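You operate a simulated robot arm through the tools that you are given. There is no shell and no other tool.

Carry out the task below with a simulated two-armed robot. There is one attempt and no reset: what you move stays moved.

## Task
Wipe the barrier's dusty red plate with the black pad and restart the line.
Fine: pad back on its tray. Wipe before pulling the line stop out; then one press on reset, one on start, from outside the beam. The line stays running. What is to be rubbed or washed off counts as gone when no trace of it is left.
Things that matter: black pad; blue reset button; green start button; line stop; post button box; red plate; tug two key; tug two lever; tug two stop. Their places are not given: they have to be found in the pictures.

Only the result counts: the job must be done as asked and must still hold three seconds after the hand-in. Knocking over, shifting, dropping, spilling or breaking anything else fails it.

## Robot
Two 7-joint arms with fingered hands on one trunk that stands fixed in place. Base frame: the origin is at the foot of the trunk, x ahead of it, y to its left, z up. Lengths are in mm, angles in rad, forces in N, time in s.
The left shoulder is at [22, 163, 1166], the right one opposite. Each reaches about 1215 mm from its shoulder. Payload 4 kg a hand.
The TCP of each hand is the grasp point between the finger pads, 36 mm short of the fingertips. In the tool frame z runs along the fingers and y along their closing line. The gripper opens to 124 mm; its body begins 42 mm behind the TCP. The gripper is a hand of 4 fingers: y runs from the thumb to the fingers, the wrist lies at [-15, -99, -189] in the tool frame, and closing takes about 1.5 s.
Orientation is told as [roll, pitch, yaw] about the base's x, y, z axes, in that order, counted from this pose: with the fingers straight down and the wrist toward the robot, the tool's x, y and z point along [0, 1, 0], [1, 0, 0] and [0, 0, -1] of the base frame.

## Interface
- The arms move only by the tool move_arm. It takes "left_series", "right_series" or both (then of equal length, played together; a hand with none holds still); each is a list of rows, each a list of 3 entries, a list of its own where there are three numbers: the shift along the tool's x, y, z in cm, then the turn, a rotation vector about the tool's x, y, z in rad, then the opening, from 0 (shut) to 1 (fully open). In form: [[[dx, dy, dz], [wx, wy, wz], claw], ...]. A call has 1 to 20 rows; each row is the pose to reach, as a shift and turn from the pose commanded when the call began, along the tool's axes at that moment. Each row takes 0.2 s and may step no farther than 50 mm and 0.15 rad from the row before; otherwise, or with a gripper value out of range, the whole call is refused. A pose out of reach is approached as far as the arm can. The call stops where the force on the tool passes 40 N (or 10 N more than at its start, if that is more) or the arm is blocked; 0.2 s more then pass. Each finger travels about 45 mm/s and halts on what it meets, pressing with about 29 N; the grip force reading is that of the motor and also rises with nothing between the fingers. The clock runs only during rows and for 0.2 s after the last one: add rows that repeat a pose to give the fingers time. It gives the time, the measured TCP pose, the force on the tool (base axes), the opening and the grip force at its end, in the units of the frame above (readings bear some noise), with the torque about the TCP (base axes, N m) and any sound that the robot's microphone picked up.
- Cameras (640 x 400 px; columns grow to the right, rows downward): "scene" is now at [105.1, -27.1, 1434.5]; the picture's right is [-0.31, -0.95, 0.02], its down [-0.18, 0.04, -0.98] and it looks along [0.93, -0.31, -0.18] (base axes); focal length 298 px, centre (320, 200). "left" rides on the left gripper at [-75, -86, -123] in its tool frame; the picture's right is [-0.70, -0.34, 0.63], its down [0.64, -0.68, 0.35] and it looks along [0.32, 0.65, 0.69] (tool axes); focal length 275 px, centre (320, 200). "right" rides on the right gripper at [75, -86, -123] in its tool frame; the picture's right is [-0.70, 0.34, -0.63], its down [-0.64, -0.68, 0.35] and it looks along [-0.31, 0.65, 0.69] (tool axes); focal length 275 px, centre (320, 200).
- camera(camera): a new picture of that camera. The clock stands still meanwhile.
- raise_lower(by): moves the trunk up (or, below 0, down) by that many mm; the arms and the scene camera ride with it, the base frame stays. It gives what a move gives, with no picture.
- preshape(shape, hand): the hand has 4 fingers and takes this shape, open, in about a second: jaw (thumb against the fingers, like two jaws); tri (thumb and two fingers); tip (a fingertip pinch); poke (one finger out to press); point (the index stretched); flat (the hand flat); cup (the hand cupped); fist (a fist). The gripper value then closes the fingers along that shape, each until it touches; the sizes above hold for jaw. It gives what a move gives, with no picture.
- pan_tilt(pan, tilt): turns the head with the scene camera to pan (to the left, within 1.501 rad either way) and tilt (down, from -0.506 to 1.204), counted from straight ahead of the robot (the tilt from the chest, where the trunk bows). It gives what a move gives.
- measure_at(camera, pixels): there is no depth. For up to 12 entries [column, row, z] of the newest picture of that camera ("zoom" is the newest enlarged one), the place [x, y] in the base frame at which the ray of that pixel passes the height z, good to about 3 mm. The clock stands still meanwhile.
- inspect(camera, box): a new picture of the part [left, top, right, bottom] of that camera's present view, enlarged. The clock stands still meanwhile.
- finish_job(): hands the job in; it is judged then, once.

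Unless the task says otherwise, let go and move clear before handing in.

The tools are called after "Call:" as a command line: name --argument value ..., lists and objects as JSON in quotes. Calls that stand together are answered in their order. move_arm: Moves the arms, as the interface text tells. Its arguments: {"type":"object","properties":{"left_series":{"type":"array","items":{"type":"array"}},"right_series":{"type":"array","items":{"type":"array"}}},"required":[]} The other tools are called the same way: raise_lower (by) moves the trunk up or down; preshape (shape, hand) gives the hand a shape; pan_tilt (pan, tilt) turns the head that bears the scene camera; camera (camera) takes a picture; measure_at (camera, pixels) gives the place at which the rays of pixels pass given heights; inspect (camera, box) takes an enlarged picture of a part of a camera's view; finish_job () hands the job in.

At the start:

```text
time_s: 0.0
left_position: [730.9, 75.5, 1447.6]
left_tcp_rot: [0.0, 0.0, -0.001]
left_contact_force: [-0.8, 0.7, 0.6]
left_moment: [0.0, -0.01, 0.02]
left_finger_gap: 123.6
left_grip_force: 0.0
left_shape: jaw
right_position: [418.5, -332.4, 1398.3]
right_tcp_rot: [-0.001, 0.002, -0.001]
right_contact_force: [-0.2, -0.8, 0.1]
right_moment: [0.03, 0.0, -0.02]
right_finger_gap: 123.7
right_grip_force: 0.1
right_shape: jaw
trunk travel left (down, up): [-325.0, 153.0]
head pan, tilt (commanded): [-0.318, 0.129]
```

scene: 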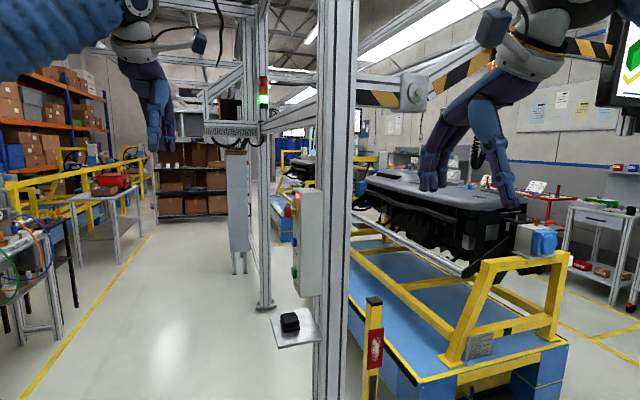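
right: 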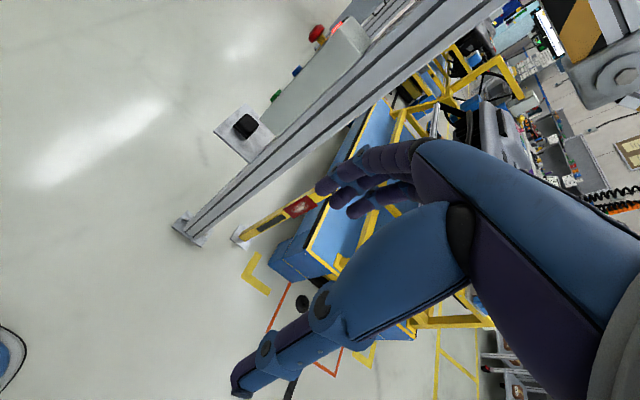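
left: 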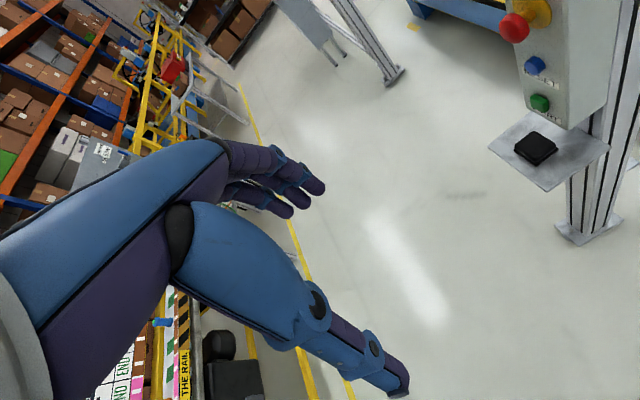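

The scene picture shows the post box near (308,245), the black pad on its tray near (290,322), and a yellow post with a red plate near (375,348). I'll take enlarged views of these before moving.

Call:
inspect --camera "scene" --box '[240, 160, 400, 260]'

Call:
inspect --camera "scene" --box '[240, 280, 432, 400]'

Call:
inspect --camera "left" --box '[448, 0, 640, 240]'

Call:
inspect --camera "right" --box '[160, 0, 400, 300]'

```text
4.00 times, centred on (320, 210) of scene
```

zoom: 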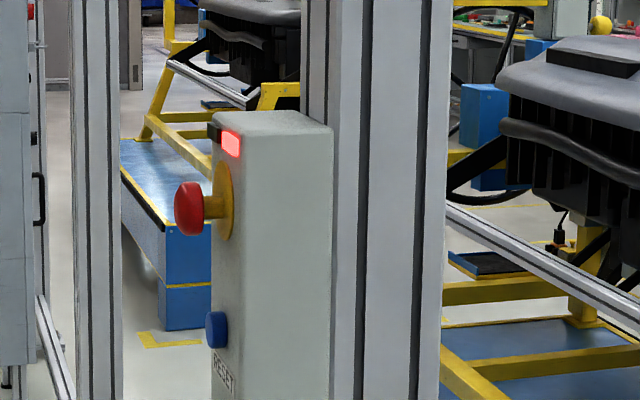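

```text
3.33 times, centred on (336, 340) of scene
```

zoom: 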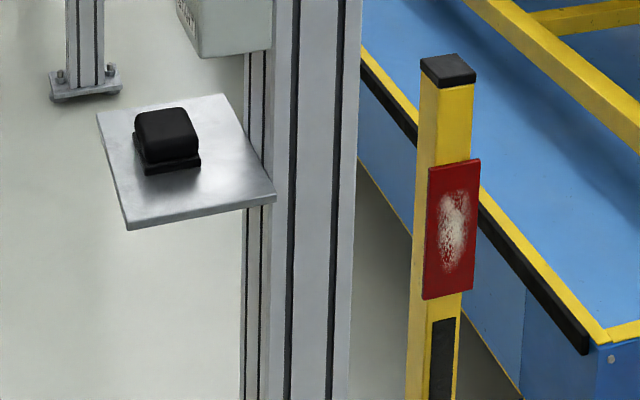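

```text
1.67 times, centred on (544, 120) of left
```

zoom: 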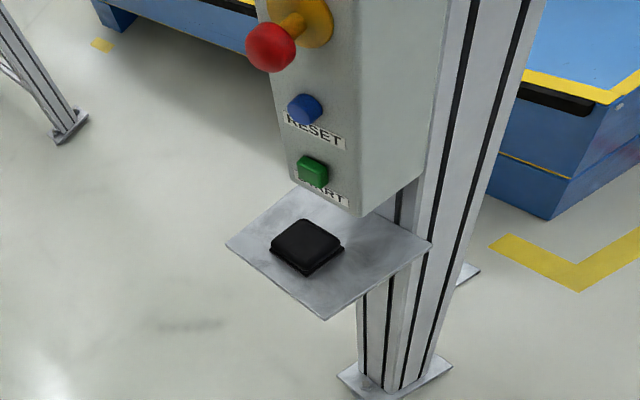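

```text
1.33 times, centred on (280, 150) of right
```

zoom: 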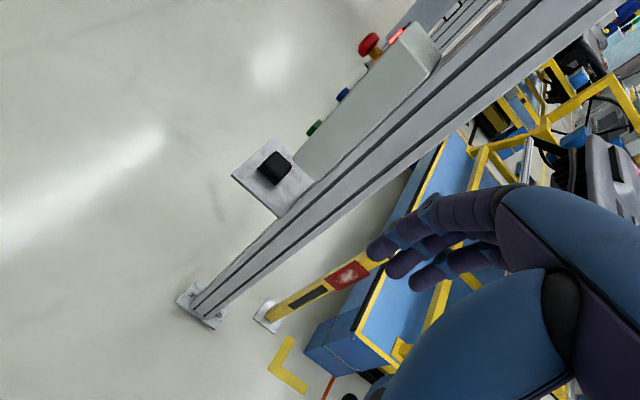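

The box carries a red mushroom, blue RESET and green START on its left-facing side. The pad sits on the tray, and the red plate has a white dust patch at zoom (452,235). I'll triangulate these points from several cameras.

Call:
measure_at --camera "scene" --pixels '[[287, 212, 1400], [287, 212, 1200], [294, 242.5, 1300], [294, 242.5, 1100], [290, 320.5, 1000], [290, 320.5, 800], [374.4, 299.5, 1000], [374.4, 299.5, 800], [369, 329.5, 1000], [369, 329.5, 800], [381.9, 367, 1000], [381.9, 367, 800]]'

Call:
measure_at --camera "left" --pixels '[[514, 28.8, 1400], [514, 28.8, 1200], [533.8, 66, 1300], [533.8, 66, 1100], [539.2, 102, 1200], [539.2, 102, 1000], [536.2, 145.8, 1000], [536.2, 145.8, 800]]'

Call:
measure_at --camera "right" --pixels '[[316, 33, 1400], [316, 33, 1200], [297.3, 71.3, 1300], [297.3, 71.3, 1100], [274.8, 96, 1200], [274.8, 96, 1000], [246.3, 126, 1000], [246.3, 126, 800], [301, 206.3, 1000], [301, 206.3, 800]]'

Call:
pan_tilt --pan -0.3 --tilt 0.6

```text
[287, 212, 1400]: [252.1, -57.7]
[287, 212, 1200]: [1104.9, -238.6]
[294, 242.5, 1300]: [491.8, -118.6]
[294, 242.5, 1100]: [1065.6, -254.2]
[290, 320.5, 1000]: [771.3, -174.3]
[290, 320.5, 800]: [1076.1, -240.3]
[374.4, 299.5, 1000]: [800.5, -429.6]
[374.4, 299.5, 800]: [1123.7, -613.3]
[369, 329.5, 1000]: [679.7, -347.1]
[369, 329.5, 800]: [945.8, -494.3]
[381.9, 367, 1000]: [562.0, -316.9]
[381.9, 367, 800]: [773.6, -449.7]
```

```text
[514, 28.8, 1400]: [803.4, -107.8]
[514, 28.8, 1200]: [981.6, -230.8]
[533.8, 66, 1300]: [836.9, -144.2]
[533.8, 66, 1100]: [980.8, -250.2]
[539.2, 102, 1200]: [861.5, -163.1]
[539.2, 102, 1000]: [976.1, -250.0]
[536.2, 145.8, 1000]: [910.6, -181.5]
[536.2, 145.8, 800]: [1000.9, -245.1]
```

```text
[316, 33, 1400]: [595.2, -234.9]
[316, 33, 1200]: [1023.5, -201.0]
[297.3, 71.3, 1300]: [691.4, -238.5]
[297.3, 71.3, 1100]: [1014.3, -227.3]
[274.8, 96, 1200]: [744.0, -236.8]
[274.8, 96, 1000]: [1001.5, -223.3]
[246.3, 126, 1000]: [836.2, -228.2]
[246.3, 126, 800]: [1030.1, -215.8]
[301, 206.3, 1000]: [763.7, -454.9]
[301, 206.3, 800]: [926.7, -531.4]
```

```text
time_s: 0.9
left_position: [730.5, 76.1, 1449.9]
left_tcp_rot: [0.0, 0.001, 0.002]
left_contact_force: [0.9, 0.3, -0.6]
left_moment: [0.04, -0.01, -0.01]
left_finger_gap: 123.4
left_grip_force: 0.0
left_shape: jaw
right_position: [418.6, -332.2, 1400.5]
right_tcp_rot: [0.001, 0.002, -0.001]
right_contact_force: [0.5, 0.4, 0.6]
right_moment: [0.0, 0.03, -0.01]
right_finger_gap: 123.5
right_grip_force: 0.0
right_shape: jaw
trunk travel left (down, up): [-325.0, 153.0]
head pan, tilt (commanded): [-0.3, 0.6]
```

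Triangulation puts the red stop near (949,-207,1237), blue near (952,-228,1139), green near (956,-231,1036) and the pad near (978,-223,856). Next I'll look with the head tilted down, then around the rest of the scene.

Call:
camera --camera "scene"

Call:
inspect --camera "scene" --box '[260, 120, 420, 220]'

Call:
inspect --camera "scene" --box '[260, 180, 420, 280]'

```text
taken
```

scene: 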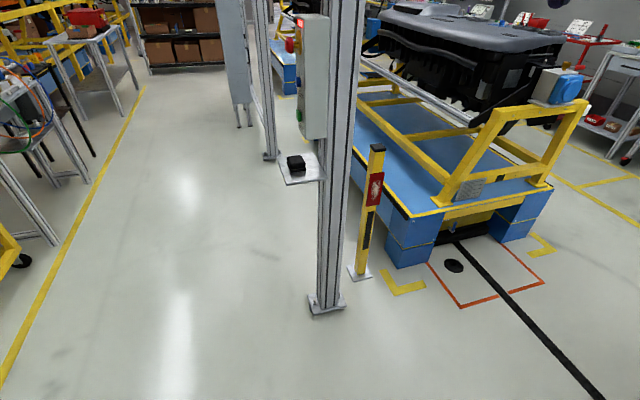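

```text
4.00 times, centred on (340, 170) of scene
```

zoom: 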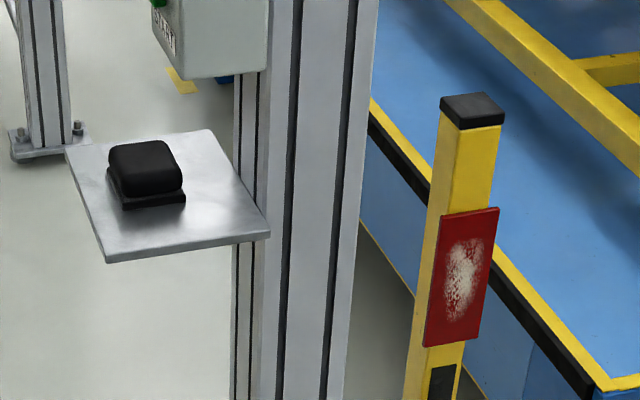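

```text
4.00 times, centred on (340, 230) of scene
```

zoom: 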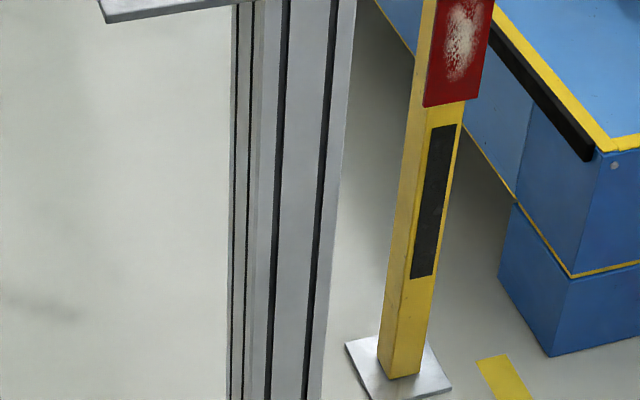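

The plate appears to face back toward the robot (-x). The beam's sender should stand opposite it, so I'll pan right and down to look for it and for tug two.

Call:
pan_tilt --pan -1.2 --tilt 0.6

Call:
camera --camera "scene"

Call:
pan_tilt --pan -0.8 --tilt 1.1

Call:
camera --camera "scene"

Call:
pan_tilt --pan 0.7 --tilt 0.5

Call:
camera --camera "scene"

Call:
pan_tilt --pan -1.0 --tilt 0.05

Call:
camera --camera "scene"

```text
time_s: 2.1
left_position: [731.8, 75.4, 1448.6]
left_tcp_rot: [0.0, -0.002, 0.0]
left_contact_force: [0.5, 0.1, 0.3]
left_moment: [-0.01, 0.0, -0.01]
left_finger_gap: 123.5
left_grip_force: 0.1
left_shape: jaw
right_position: [417.6, -333.0, 1400.2]
right_tcp_rot: [0.001, 0.002, 0.002]
right_contact_force: [-1.0, 0.2, 0.1]
right_moment: [0.0, 0.01, -0.02]
right_finger_gap: 123.7
right_grip_force: 0.0
right_shape: jaw
trunk travel left (down, up): [-325.0, 153.0]
head pan, tilt (commanded): [-1.201, 0.6]
```

```text
taken
```

scene: 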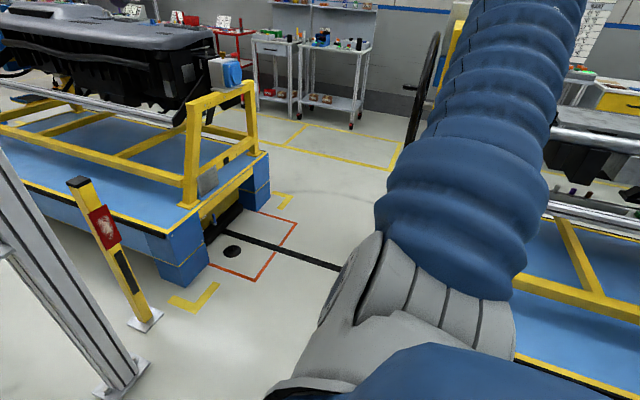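

```text
time_s: 3.0
left_position: [732.1, 76.4, 1448.4]
left_tcp_rot: [0.0, 0.0, 0.0]
left_contact_force: [-1.0, 0.4, 0.0]
left_moment: [0.01, 0.0, 0.02]
left_finger_gap: 123.4
left_grip_force: 0.0
left_shape: jaw
right_position: [419.3, -332.4, 1400.6]
right_tcp_rot: [-0.001, 0.002, -0.002]
right_contact_force: [0.2, -0.4, -0.2]
right_moment: [0.0, -0.01, 0.0]
right_finger_gap: 123.6
right_grip_force: 0.1
right_shape: jaw
trunk travel left (down, up): [-325.0, 153.0]
head pan, tilt (commanded): [-0.799, 1.1]
```

```text
taken
```

scene: 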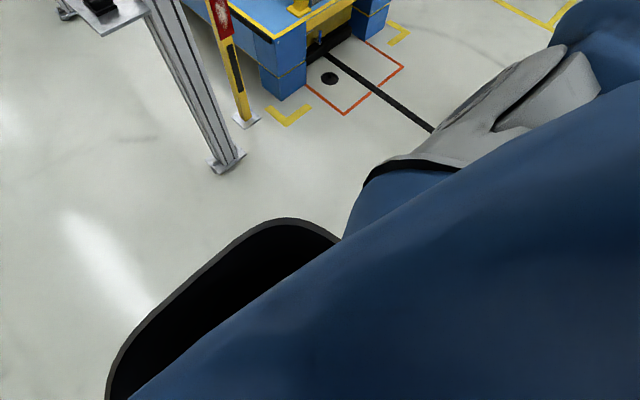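

```text
time_s: 4.6
left_position: [730.4, 75.7, 1449.7]
left_tcp_rot: [-0.001, 0.0, 0.001]
left_contact_force: [-0.1, 1.2, 1.0]
left_moment: [-0.01, 0.01, -0.02]
left_finger_gap: 123.7
left_grip_force: 0.0
left_shape: jaw
right_position: [419.3, -332.1, 1400.9]
right_tcp_rot: [0.001, 0.002, 0.001]
right_contact_force: [0.9, 0.1, 0.3]
right_moment: [0.03, 0.0, -0.02]
right_finger_gap: 123.6
right_grip_force: 0.1
right_shape: jaw
trunk travel left (down, up): [-325.0, 153.0]
head pan, tilt (commanded): [0.7, 0.499]
```

```text
taken
```

scene: 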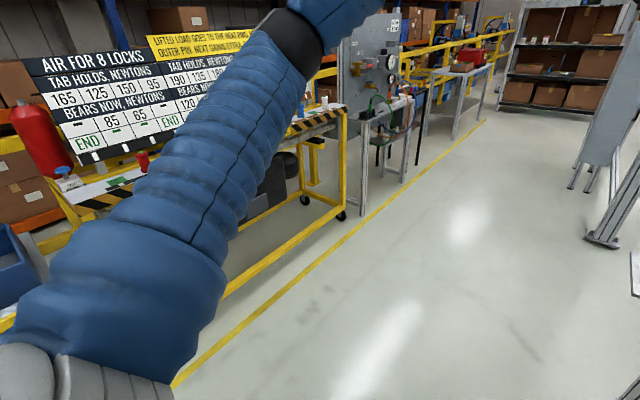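

```text
time_s: 6.4
left_position: [731.1, 75.8, 1449.8]
left_tcp_rot: [-0.001, 0.001, 0.001]
left_contact_force: [-0.5, 0.6, 0.0]
left_moment: [0.02, -0.02, -0.01]
left_finger_gap: 123.9
left_grip_force: 0.1
left_shape: jaw
right_position: [418.0, -333.1, 1399.6]
right_tcp_rot: [0.001, 0.002, 0.0]
right_contact_force: [0.1, 0.3, 0.9]
right_moment: [-0.03, -0.02, 0.03]
right_finger_gap: 123.7
right_grip_force: 0.1
right_shape: jaw
trunk travel left (down, up): [-325.0, 153.0]
head pan, tilt (commanded): [-1.0, 0.051]
```

```text
taken
```

scene: 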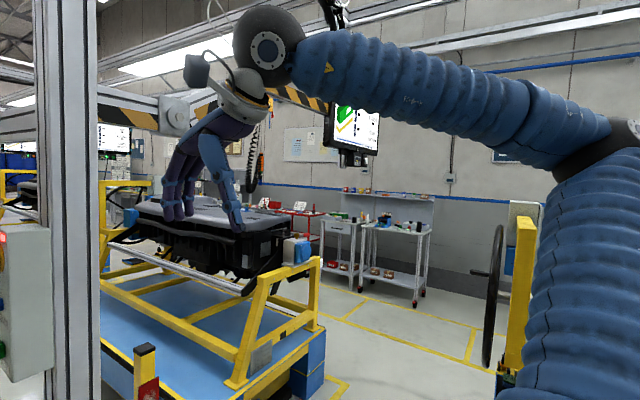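

The black guide line leads from the front skid to another carrier at the far right. I'll look further right and behind the arm for tug two and the beam sender.

Call:
pan_tilt --pan -1.5 --tilt 0.3

Call:
camera --camera "scene"

Call:
pan_tilt --pan 1.5 --tilt 0.5

Call:
camera --camera "scene"

Call:
pan_tilt --pan 0.1 --tilt 0.3

Call:
camera --camera "scene"

Call:
pan_tilt --pan -0.55 --tilt 0.4

Call:
camera --camera "scene"

```text
time_s: 7.3
left_position: [730.5, 75.2, 1448.4]
left_tcp_rot: [0.0, 0.002, 0.0]
left_contact_force: [-0.1, -0.6, 0.4]
left_moment: [0.01, -0.01, 0.01]
left_finger_gap: 123.4
left_grip_force: 0.2
left_shape: jaw
right_position: [418.9, -333.3, 1399.8]
right_tcp_rot: [0.0, 0.002, 0.001]
right_contact_force: [-0.8, 0.5, 0.4]
right_moment: [0.02, -0.01, -0.02]
right_finger_gap: 123.6
right_grip_force: 0.0
right_shape: jaw
trunk travel left (down, up): [-325.0, 153.0]
head pan, tilt (commanded): [-1.499, 0.3]
```

```text
taken
```

scene: 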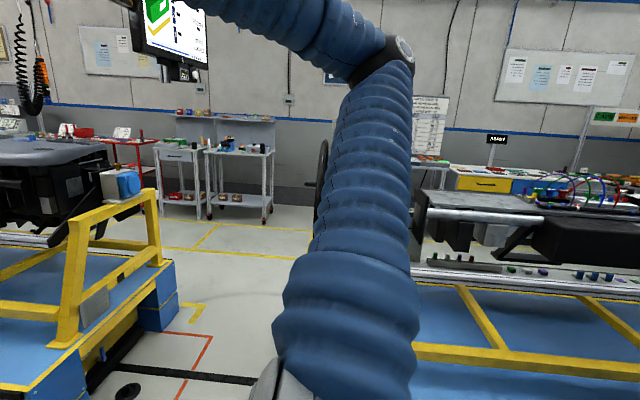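

```text
time_s: 9.9
left_position: [731.9, 75.3, 1449.8]
left_tcp_rot: [0.001, 0.0, 0.001]
left_contact_force: [0.7, 0.1, 0.1]
left_moment: [0.02, -0.01, -0.02]
left_finger_gap: 123.7
left_grip_force: 0.1
left_shape: jaw
right_position: [418.1, -332.1, 1399.3]
right_tcp_rot: [0.0, 0.004, 0.002]
right_contact_force: [0.3, -0.6, -0.3]
right_moment: [-0.04, 0.0, -0.02]
right_finger_gap: 123.8
right_grip_force: 0.1
right_shape: jaw
trunk travel left (down, up): [-325.0, 153.0]
head pan, tilt (commanded): [1.499, 0.499]
```

```text
taken
```

scene: 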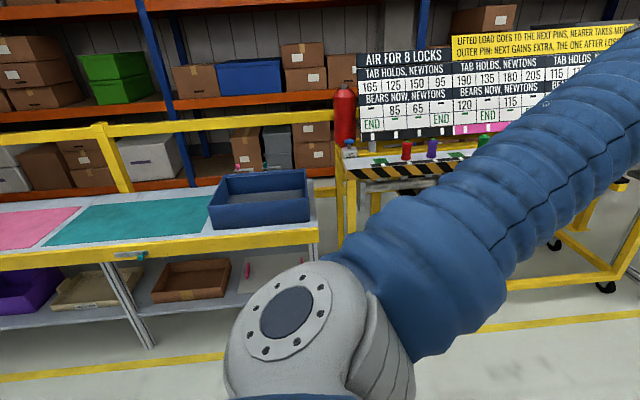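

```text
time_s: 11.4
left_position: [730.8, 76.3, 1448.9]
left_tcp_rot: [0.0, 0.0, 0.0]
left_contact_force: [0.9, 0.0, -0.2]
left_moment: [-0.02, 0.02, 0.01]
left_finger_gap: 123.8
left_grip_force: 0.1
left_shape: jaw
right_position: [418.3, -333.5, 1399.2]
right_tcp_rot: [0.001, 0.002, 0.002]
right_contact_force: [-0.2, 0.0, 0.4]
right_moment: [0.03, 0.02, 0.01]
right_finger_gap: 123.9
right_grip_force: 0.0
right_shape: jaw
trunk travel left (down, up): [-325.0, 153.0]
head pan, tilt (commanded): [0.099, 0.3]
```

```text
taken
```

scene: 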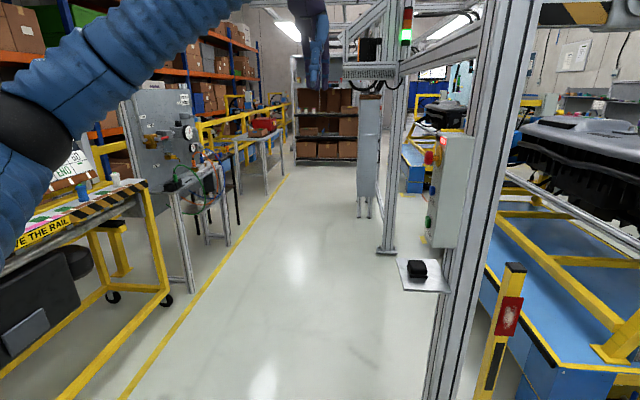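

```text
time_s: 12.5
left_position: [729.4, 76.0, 1449.7]
left_tcp_rot: [-0.002, 0.0, 0.0]
left_contact_force: [0.4, 0.4, -0.2]
left_moment: [0.0, -0.03, 0.04]
left_finger_gap: 123.7
left_grip_force: 0.0
left_shape: jaw
right_position: [417.9, -332.8, 1399.4]
right_tcp_rot: [-0.001, 0.002, 0.0]
right_contact_force: [0.2, -0.6, -0.6]
right_moment: [-0.01, 0.0, -0.03]
right_finger_gap: 123.6
right_grip_force: 0.1
right_shape: jaw
trunk travel left (down, up): [-325.0, 153.0]
head pan, tilt (commanded): [-0.55, 0.4]
```

```text
taken
```

scene: 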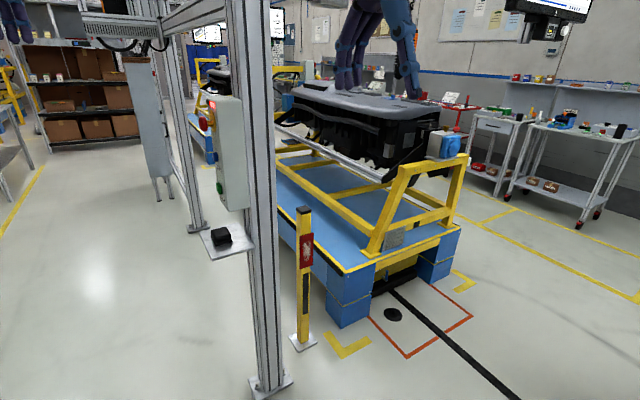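

The plate works out near (1076,-600,615), facing -x. I'll zoom in under the skid for the tug, on the plate's orientation, and on the post behind the box.

Call:
inspect --camera "scene" --box '[330, 230, 490, 330]'

Call:
inspect --camera "scene" --box '[260, 195, 340, 245]'

Call:
inspect --camera "scene" --box '[180, 30, 340, 130]'

Call:
inspect --camera "scene" --box '[400, 110, 480, 160]'

Call:
camera --camera "right"

```text
4.00 times, centred on (410, 280) of scene
```

zoom: 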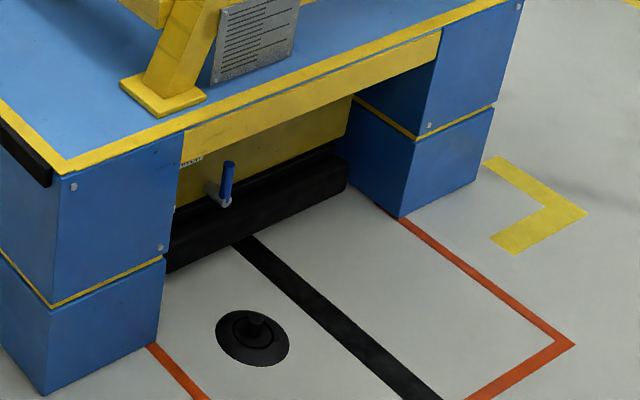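

```text
8.00 times, centred on (300, 220) of scene
```

zoom: 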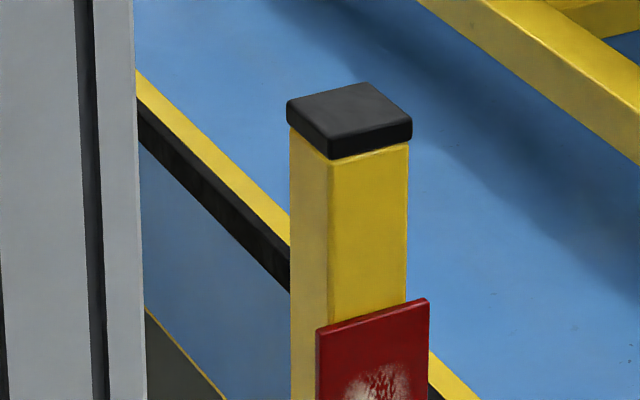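

```text
4.00 times, centred on (260, 80) of scene
```

zoom: 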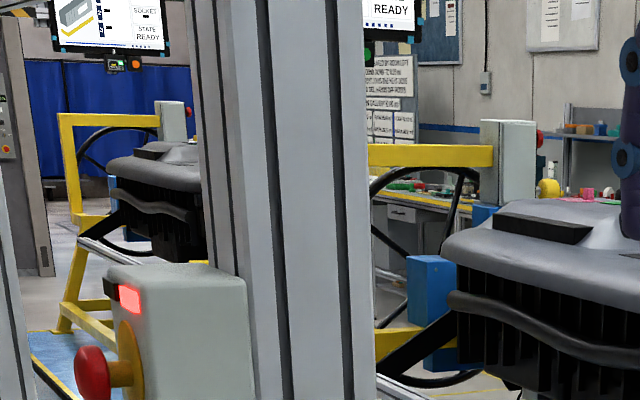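

```text
8.00 times, centred on (440, 135) of scene
```

zoom: 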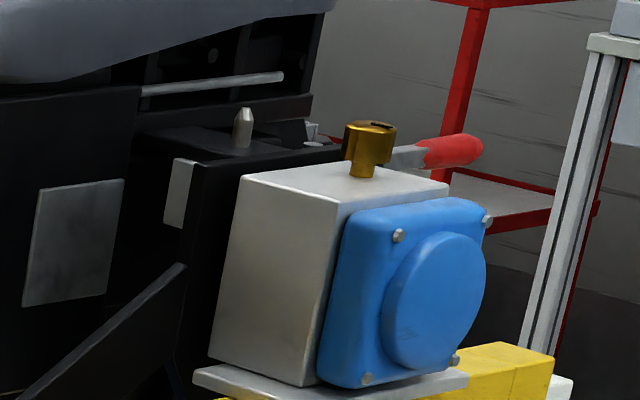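

```text
taken
```

right: 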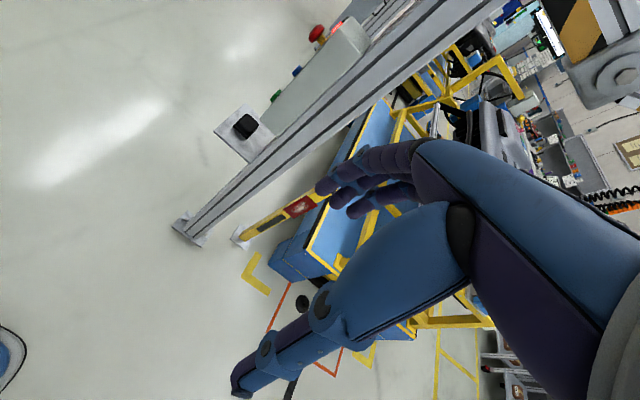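

Tug two's key and lever sit on the skid's white box near (440,140), far from my work, so I'll leave them alone. The plate faces -x and the buttons face +y. Next I'll zoom in on the tray, box and plate from the scene and hand cameras for precise triangulation.

Call:
inspect --camera "scene" --box '[190, 215, 270, 265]'

Call:
inspect --camera "scene" --box '[265, 195, 345, 295]'

Call:
inspect --camera "scene" --box '[180, 80, 290, 230]'

Call:
inspect --camera "left" --box '[480, 90, 640, 190]'

Call:
inspect --camera "right" --box '[200, 90, 360, 250]'

```text
8.00 times, centred on (230, 240) of scene
```

zoom: 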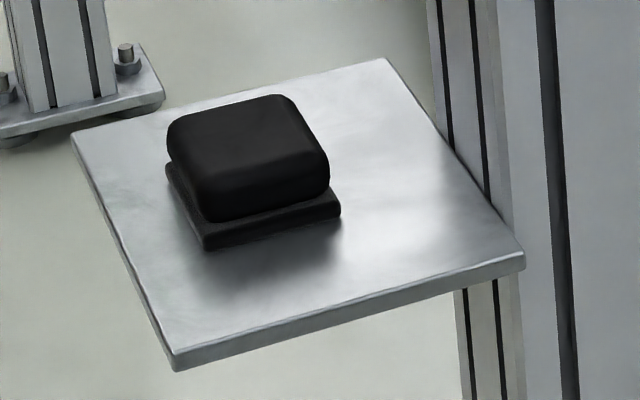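

```text
4.00 times, centred on (305, 245) of scene
```

zoom: 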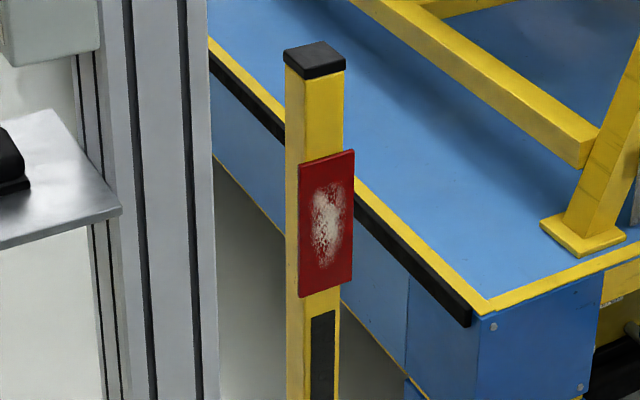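

```text
2.67 times, centred on (235, 155) of scene
```

zoom: 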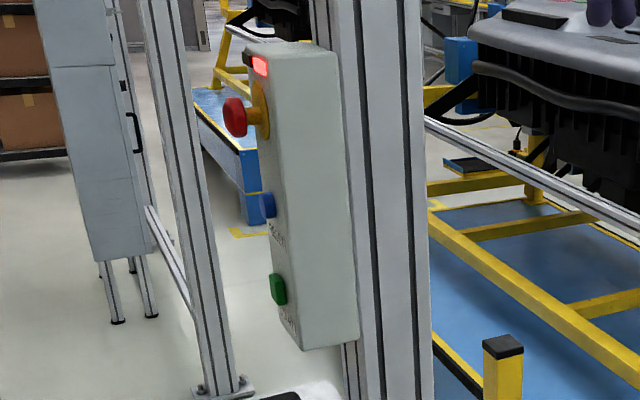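

```text
4.00 times, centred on (560, 140) of left
```

zoom: 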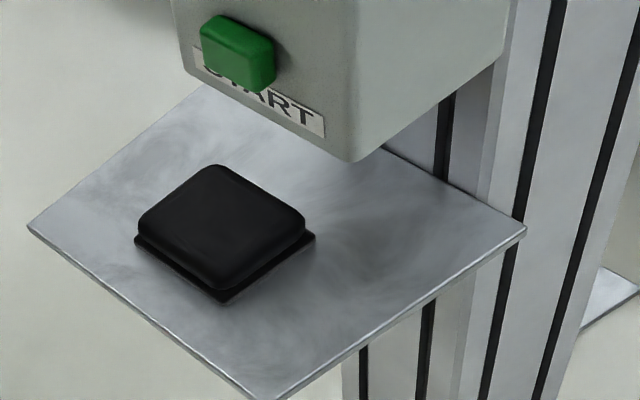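

```text
2.50 times, centred on (280, 170) of right
```

zoom: 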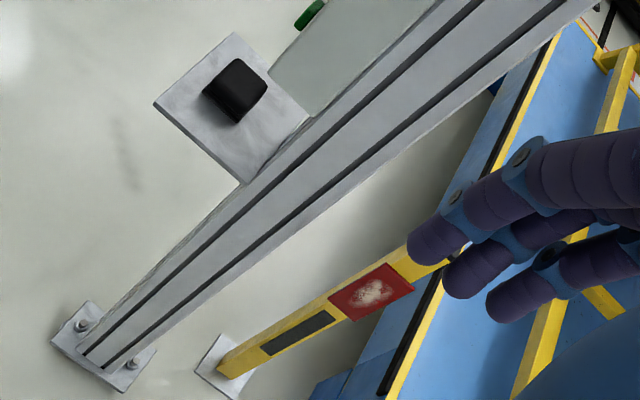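

The pad is a rounded body on a slightly wider black base, lying flat on the tray. I'll measure the tray corners and pad base corners from both cameras to fix heights.

Call:
camera --camera "scene"

Call:
measure_at --camera "scene" --pixels '[[199, 231.6, 850], [199, 231.6, 820], [255.5, 246.5, 850], [255.5, 246.5, 820], [211.9, 259.75, 850], [211.9, 259.75, 820], [215.6, 246, 850], [215.6, 246, 820], [232.5, 240.6, 850], [232.5, 240.6, 820], [210.75, 235.6, 850], [210.75, 235.6, 820]]'

Call:
measure_at --camera "left" --pixels '[[487, 146.75, 850], [487, 146.75, 820], [611.25, 147, 850], [611.25, 147, 820], [549.25, 189.25, 850], [549.25, 189.25, 820], [535.5, 165.75, 850], [535.5, 165.75, 820], [558.75, 149.25, 850], [558.75, 149.25, 820], [513.75, 150, 850], [513.75, 150, 820]]'

Call:
camera --camera "left"

```text
taken
```

scene: 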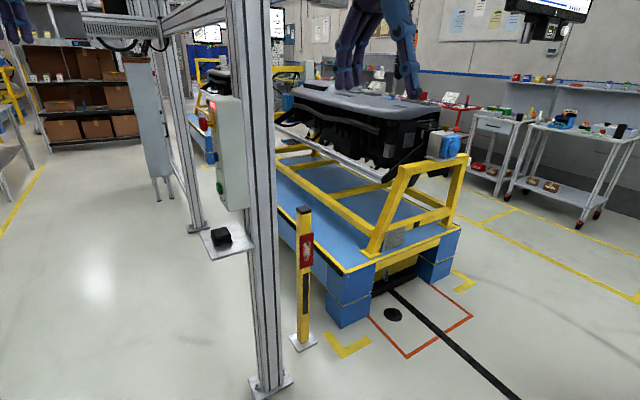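

```text
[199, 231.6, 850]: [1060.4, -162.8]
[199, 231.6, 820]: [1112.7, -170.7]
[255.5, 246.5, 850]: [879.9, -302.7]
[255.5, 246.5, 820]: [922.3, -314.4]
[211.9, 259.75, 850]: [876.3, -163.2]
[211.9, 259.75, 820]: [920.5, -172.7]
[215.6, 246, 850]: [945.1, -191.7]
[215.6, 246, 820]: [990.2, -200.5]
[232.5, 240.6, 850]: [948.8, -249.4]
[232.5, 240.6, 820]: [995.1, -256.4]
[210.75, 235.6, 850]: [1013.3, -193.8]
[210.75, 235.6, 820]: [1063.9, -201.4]
```

```text
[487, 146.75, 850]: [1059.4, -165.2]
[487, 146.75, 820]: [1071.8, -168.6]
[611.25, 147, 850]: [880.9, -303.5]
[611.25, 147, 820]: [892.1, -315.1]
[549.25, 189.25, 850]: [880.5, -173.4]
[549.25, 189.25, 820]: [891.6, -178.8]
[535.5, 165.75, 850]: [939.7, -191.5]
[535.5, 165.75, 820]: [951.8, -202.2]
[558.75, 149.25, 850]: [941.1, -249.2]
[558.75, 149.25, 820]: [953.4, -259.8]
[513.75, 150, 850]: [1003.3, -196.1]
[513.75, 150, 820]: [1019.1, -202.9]
```

```text
taken
```

left: 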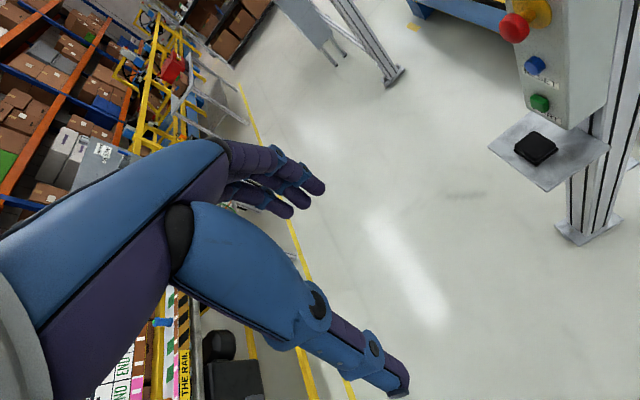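

The tray top comes out at z≈850, spanning x 879–1060 and y -163 to -303. The pad base spans about x 940–1008 and y -192 to -249. Next I'll triangulate the plate corners, the box corners and the aluminium post.

Call:
measure_at --camera "scene" --pixels '[[299.75, 235.75, 700], [299.75, 235.75, 600], [313.5, 232.5, 700], [313.5, 232.5, 600], [312.75, 265.75, 600], [312.75, 265.75, 500], [299.75, 269.25, 600], [299.75, 269.25, 500], [227.5, 211.25, 1000], [227.5, 211.25, 950], [249.25, 207.9, 1000], [249.25, 207.9, 950]]'

Call:
measure_at --camera "right" --pixels '[[306, 195.2, 700], [306, 195.2, 600], [318, 204, 700], [318, 204, 600], [294.8, 218, 600], [294.8, 218, 500], [283.6, 208.8, 600], [283.6, 208.8, 500]]'

Call:
measure_at --camera "left" --pixels '[[567, 130, 1000], [567, 130, 950], [533, 131.25, 890], [515, 143.75, 890], [535.5, 161.25, 890], [556.25, 145.5, 890], [533, 131.25, 880], [515, 143.75, 880], [535.5, 161.25, 880], [556.25, 145.5, 880]]'

Call:
inspect --camera "scene" --box '[220, 330, 320, 400]'

Call:
inspect --camera "left" --box '[490, 0, 640, 110]'

```text
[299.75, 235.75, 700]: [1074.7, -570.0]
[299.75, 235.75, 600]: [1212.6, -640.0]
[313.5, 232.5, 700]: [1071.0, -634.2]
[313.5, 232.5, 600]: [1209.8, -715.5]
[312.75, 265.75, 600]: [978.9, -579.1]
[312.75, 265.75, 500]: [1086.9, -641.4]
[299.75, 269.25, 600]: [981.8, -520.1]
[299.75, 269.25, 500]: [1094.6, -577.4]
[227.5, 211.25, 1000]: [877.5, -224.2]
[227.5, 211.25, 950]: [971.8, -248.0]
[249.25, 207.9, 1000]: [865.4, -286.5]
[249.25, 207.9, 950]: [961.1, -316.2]
```

```text
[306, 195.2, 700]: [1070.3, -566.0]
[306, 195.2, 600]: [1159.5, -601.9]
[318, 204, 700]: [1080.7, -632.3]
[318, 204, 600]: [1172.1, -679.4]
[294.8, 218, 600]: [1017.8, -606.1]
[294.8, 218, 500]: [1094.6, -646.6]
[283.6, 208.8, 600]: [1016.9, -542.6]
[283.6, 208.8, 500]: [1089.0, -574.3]
```

```text
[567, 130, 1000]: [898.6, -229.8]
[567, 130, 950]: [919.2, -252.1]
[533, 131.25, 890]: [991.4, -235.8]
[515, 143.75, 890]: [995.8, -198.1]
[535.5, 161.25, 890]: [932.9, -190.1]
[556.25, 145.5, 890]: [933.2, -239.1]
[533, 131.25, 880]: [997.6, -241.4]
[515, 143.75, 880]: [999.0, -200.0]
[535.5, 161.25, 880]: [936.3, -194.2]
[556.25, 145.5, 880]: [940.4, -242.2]
```

```text
5.71 times, centred on (270, 365) of scene
```

zoom: 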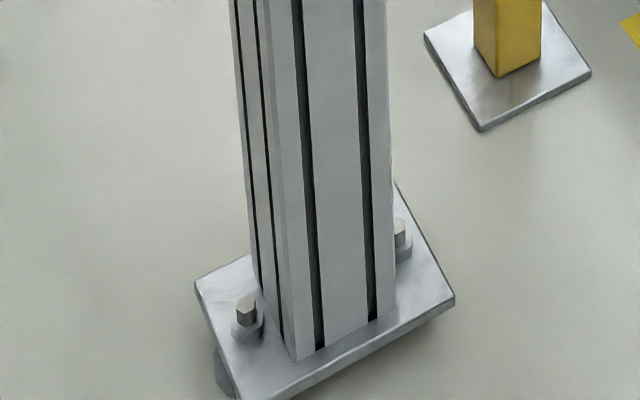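

```text
3.64 times, centred on (565, 55) of left
```

zoom: 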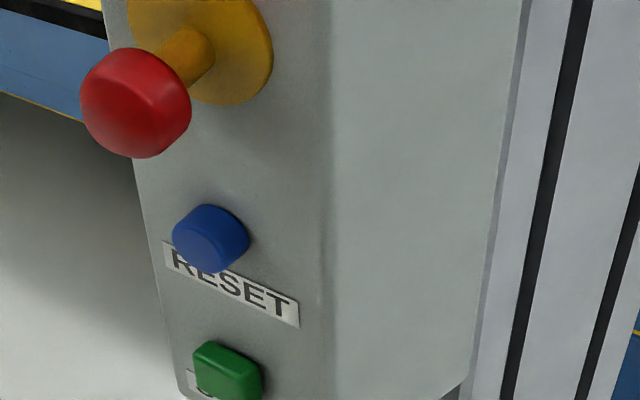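

The plate centre comes out near (1083,-605,605), about 70 wide and 190 tall. The box's lower near corner is at about (905,-233,986). I'll measure the post's footprint and the yellow post's base, plus the pad's top height.

Call:
measure_at --camera "scene" --pixels '[[266, 393, 10], [283.1, 384.6, 10], [259.1, 379.9, 10], [300.9, 343.5, 10], [308.7, 340, 10], [220.6, 232.5, 870], [220.6, 232.5, 880]]'

Call:
measure_at --camera "left" --pixels '[[533.8, 146, 870], [533.8, 146, 880], [533.8, 146, 860]]'

Call:
inspect --camera "scene" --box '[210, 205, 250, 255]'

Call:
inspect --camera "scene" --box '[290, 225, 325, 280]'

```text
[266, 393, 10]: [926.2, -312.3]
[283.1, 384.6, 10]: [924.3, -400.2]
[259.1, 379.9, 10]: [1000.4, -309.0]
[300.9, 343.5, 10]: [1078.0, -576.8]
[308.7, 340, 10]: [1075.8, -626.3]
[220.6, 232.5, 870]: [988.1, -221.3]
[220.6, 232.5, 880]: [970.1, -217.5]
```

```text
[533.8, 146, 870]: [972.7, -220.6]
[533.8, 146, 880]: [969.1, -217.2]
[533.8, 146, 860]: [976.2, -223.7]
```

```text
8.00 times, centred on (230, 230) of scene
```

zoom: 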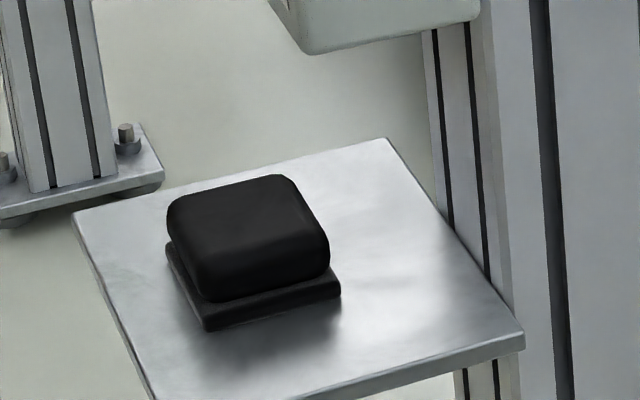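

```text
7.27 times, centred on (308, 252) of scene
```

zoom: 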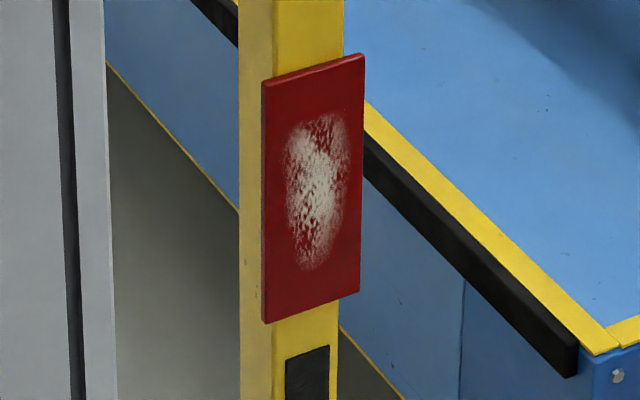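

The aluminium post occupies x 926–1016, y -310 to -400. The plate's front is at x≈1068, y -566 to -631 and z 520 to 704, with dust over z≈548–669. The pad top is at z≈880. I'll lower the trunk and test a rolled right-hand pose, fingers toward -y and down, in free space.

Call:
raise_lower --by -200

Call:
move_arm --right_series '[[[1.8, 2.8, 0.5], [0, -0.08, 0], 1], [[3.6, 5.6, 1], [0, -0.16, 0], 1], [[5.4, 8.4, 1.5], [0, -0.24, 0], 1], [[7.2, 11.2, 2], [0, -0.32, 0], 1], [[9, 14, 2.5], [0, -0.4, 0], 1], [[10.8, 16.8, 3], [0, -0.48, 0], 1], [[12.6, 19.6, 3.5], [0, -0.56, 0], 1], [[14.4, 22.4, 4], [0, -0.64, 0], 1], [[16.2, 25.2, 4.5], [0, -0.72, 0], 1], [[18, 28, 5], [0, -0.785, 0], 1], [[18, 28, 5], [0, -0.785, 0], 1]]'

Call:
camera --camera "scene"

Call:
camera --camera "right"

```text
time_s: 14.6
left_position: [729.3, 75.6, 1251.0]
left_tcp_rot: [0.0, 0.0, -0.001]
left_contact_force: [0.6, 0.0, 0.4]
left_moment: [0.03, -0.04, 0.03]
left_finger_gap: 123.5
left_grip_force: 0.0
left_shape: jaw
right_position: [417.1, -331.9, 1201.5]
right_tcp_rot: [0.001, -0.001, 0.001]
right_contact_force: [-0.6, 0.1, -0.5]
right_moment: [-0.01, -0.04, 0.02]
right_finger_gap: 123.5
right_grip_force: 0.1
right_shape: jaw
trunk travel left (down, up): [-125.0, 353.0]
head pan, tilt (commanded): [-0.55, 0.4]
```

```text
time_s: 17.0
left_position: [727.9, 76.7, 1253.1]
left_tcp_rot: [-0.002, -0.002, 0.001]
left_contact_force: [-0.3, 0.1, 1.1]
left_moment: [-0.07, 0.01, -0.01]
left_finger_gap: 124.1
left_grip_force: 0.1
left_shape: jaw
right_position: [690.3, -178.3, 1150.3]
right_tcp_rot: [-0.786, -0.004, 0.0]
right_contact_force: [-1.4, -0.4, 1.0]
right_moment: [0.02, -0.03, 0.03]
right_finger_gap: 124.1
right_grip_force: 0.1
right_shape: jaw
right hand out of reach, approached as far as the arm can: row 10, 11
trunk travel left (down, up): [-125.0, 353.0]
head pan, tilt (commanded): [-0.55, 0.4]
```

```text
taken
```

scene: 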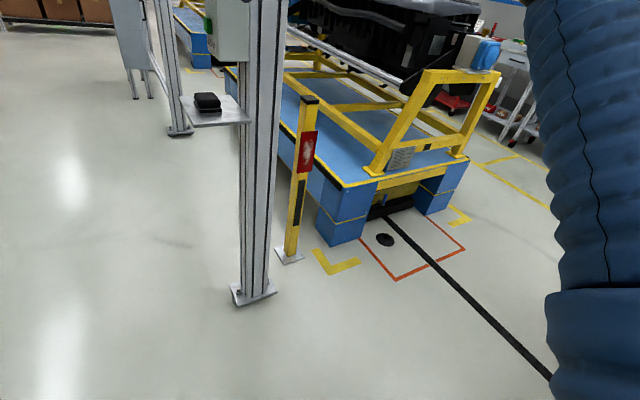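

```text
taken
```

right: 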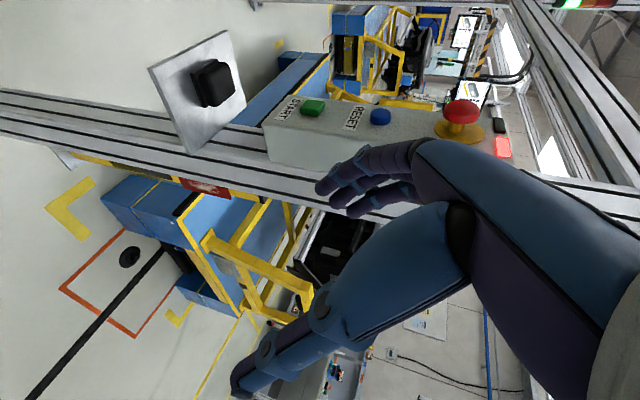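

The roll was reached but the position fell about 26 mm short (690,-178), so the wrist is near its limit at that spot. I'll test further out, where the arm is more extended, toward (900,-130,1000) with roll -0.69. That stays clear of the box at y<-233.

Call:
move_arm --right_series '[[[2.0, 3.4, 1.5], [0, 0.1, 0], 1], [[4.0, 6.8, 3.0], [0, 0.1, 0], 1], [[6.1, 10.1, 4.5], [0, 0.1, 0], 1], [[8.1, 13.5, 6.0], [0, 0.1, 0], 1], [[10.1, 16.8, 7.5], [0, 0.1, 0], 1], [[12.1, 20.2, 9.0], [0, 0.1, 0], 1], [[12.1, 20.2, 9.0], [0, 0.1, 0], 1]]'

Call:
camera --camera "right"

Call:
camera --camera "scene"

```text
time_s: 18.6
left_position: [729.2, 77.2, 1250.3]
left_tcp_rot: [-0.001, -0.002, 0.0]
left_contact_force: [-0.3, 0.1, 0.2]
left_moment: [0.0, 0.01, -0.01]
left_finger_gap: 123.6
left_grip_force: 0.0
left_shape: jaw
right_position: [843.3, -201.7, 1011.1]
right_tcp_rot: [-0.684, 0.0, 0.002]
right_contact_force: [-13.8, 17.4, 4.4]
right_moment: [-0.08, -0.2, 0.52]
right_finger_gap: 123.6
right_grip_force: 0.0
right_shape: jaw
right hand out of reach, approached as far as the arm can: row 2, 3, 4, 5, 6, 7
trunk travel left (down, up): [-125.0, 353.0]
head pan, tilt (commanded): [-0.55, 0.4]
```

```text
taken
```

right: 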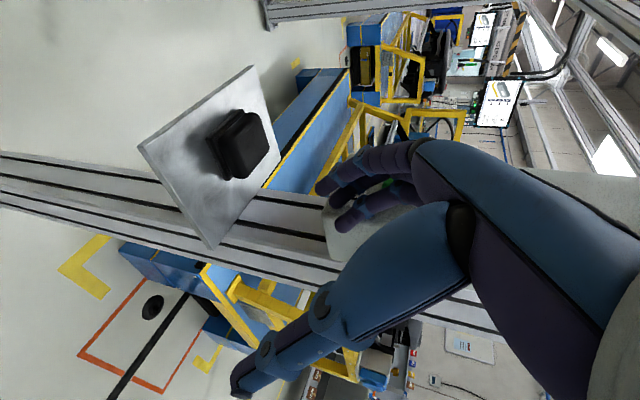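

```text
taken
```

scene: 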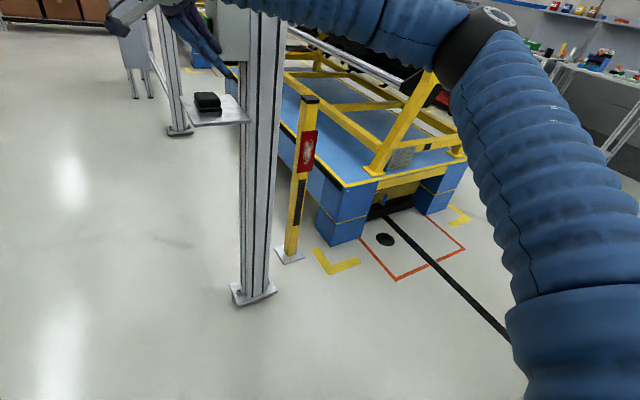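

The hand fell short in y and now reads about 22 N at (843,-202,1011), so its fingers are touching the box's near edge. I'll back straight off in -x at once and look.

Call:
move_arm --right_series '[[[0, -4, 0], [0, 0, 0], 1], [[0, -8, 0], [0, 0, 0], 1], [[0, -12, 0], [0, 0, 0], 1], [[0, -16, 0], [0, 0, 0], 1]]'

Call:
inspect --camera "scene" --box '[160, 0, 320, 130]'

Call:
camera --camera "left"

Call:
camera --camera "right"

```text
time_s: 19.6
left_position: [730.1, 75.8, 1249.5]
left_tcp_rot: [0.0, -0.001, -0.001]
left_contact_force: [-0.2, 0.0, -0.9]
left_moment: [0.01, -0.03, -0.02]
left_finger_gap: 123.9
left_grip_force: 0.1
left_shape: jaw
right_position: [688.0, -211.3, 1011.8]
right_tcp_rot: [-0.686, 0.0, 0.001]
right_contact_force: [-0.6, 0.1, -0.1]
right_moment: [-0.01, -0.01, 0.0]
right_finger_gap: 123.9
right_grip_force: 0.0
right_shape: jaw
trunk travel left (down, up): [-125.0, 353.0]
head pan, tilt (commanded): [-0.55, 0.4]
```

```text
3.08 times, centred on (240, 65) of scene
```

zoom: 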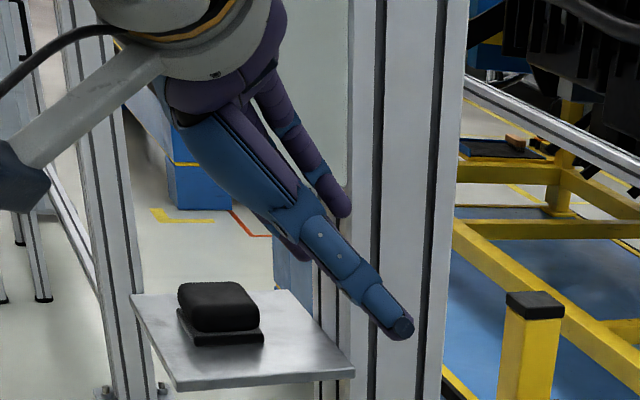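

```text
taken
```

left: 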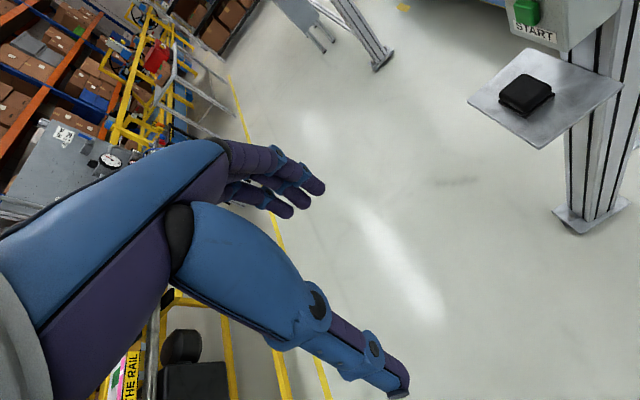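

```text
taken
```

right: 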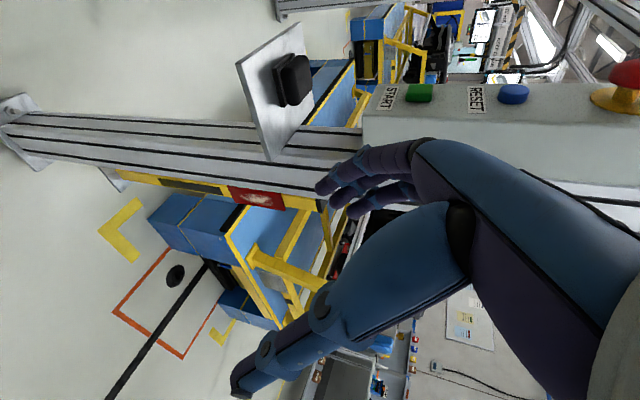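

The arm is clear now, and its contact was with the box's corner edge at x≈905; the buttons look unchanged. The +y approach isn't reachable for the right arm, so I'll use a handshake pose, fingers forward and slightly down. First I roll in free space.

Call:
move_arm --right_series '[[[-0.5, -0.7, 0.5], [0, 0.145, 0], 1], [[-1.0, -1.5, 1.1], [0, 0.29, 0], 1], [[-1.5, -2.2, 1.6], [0, 0.435, 0], 1], [[-2.0, -2.9, 2.2], [0, 0.58, 0], 1], [[-2.5, -3.7, 2.7], [0, 0.725, 0], 1], [[-3.0, -4.4, 3.3], [0, 0.87, 0], 1], [[-3.6, -5.1, 3.8], [0, 1.015, 0], 1], [[-4.1, -5.9, 4.4], [0, 1.16, 0], 1], [[-4.6, -6.6, 4.9], [0, 1.305, 0], 1], [[-5.1, -7.3, 5.5], [0, 1.45, 0], 1], [[-5.6, -8.1, 6.0], [0, 1.595, 0], 1], [[-6.1, -8.8, 6.6], [0, 1.733, 0], 1], [[-6.1, -8.8, 6.6], [0, 1.733, 0], 1]]'

```text
time_s: 22.4
left_position: [731.1, 76.0, 1249.6]
left_tcp_rot: [0.0, 0.001, 0.0]
left_contact_force: [-0.3, 0.6, 0.1]
left_moment: [0.01, -0.01, -0.02]
left_finger_gap: 123.6
left_grip_force: 0.0
left_shape: jaw
right_position: [602.3, -300.1, 997.5]
right_tcp_rot: [1.049, -0.001, -0.001]
right_contact_force: [0.0, -0.8, 0.2]
right_moment: [0.05, -0.02, 0.03]
right_finger_gap: 124.1
right_grip_force: 0.2
right_shape: jaw
trunk travel left (down, up): [-125.0, 353.0]
head pan, tilt (commanded): [-0.55, 0.4]
```

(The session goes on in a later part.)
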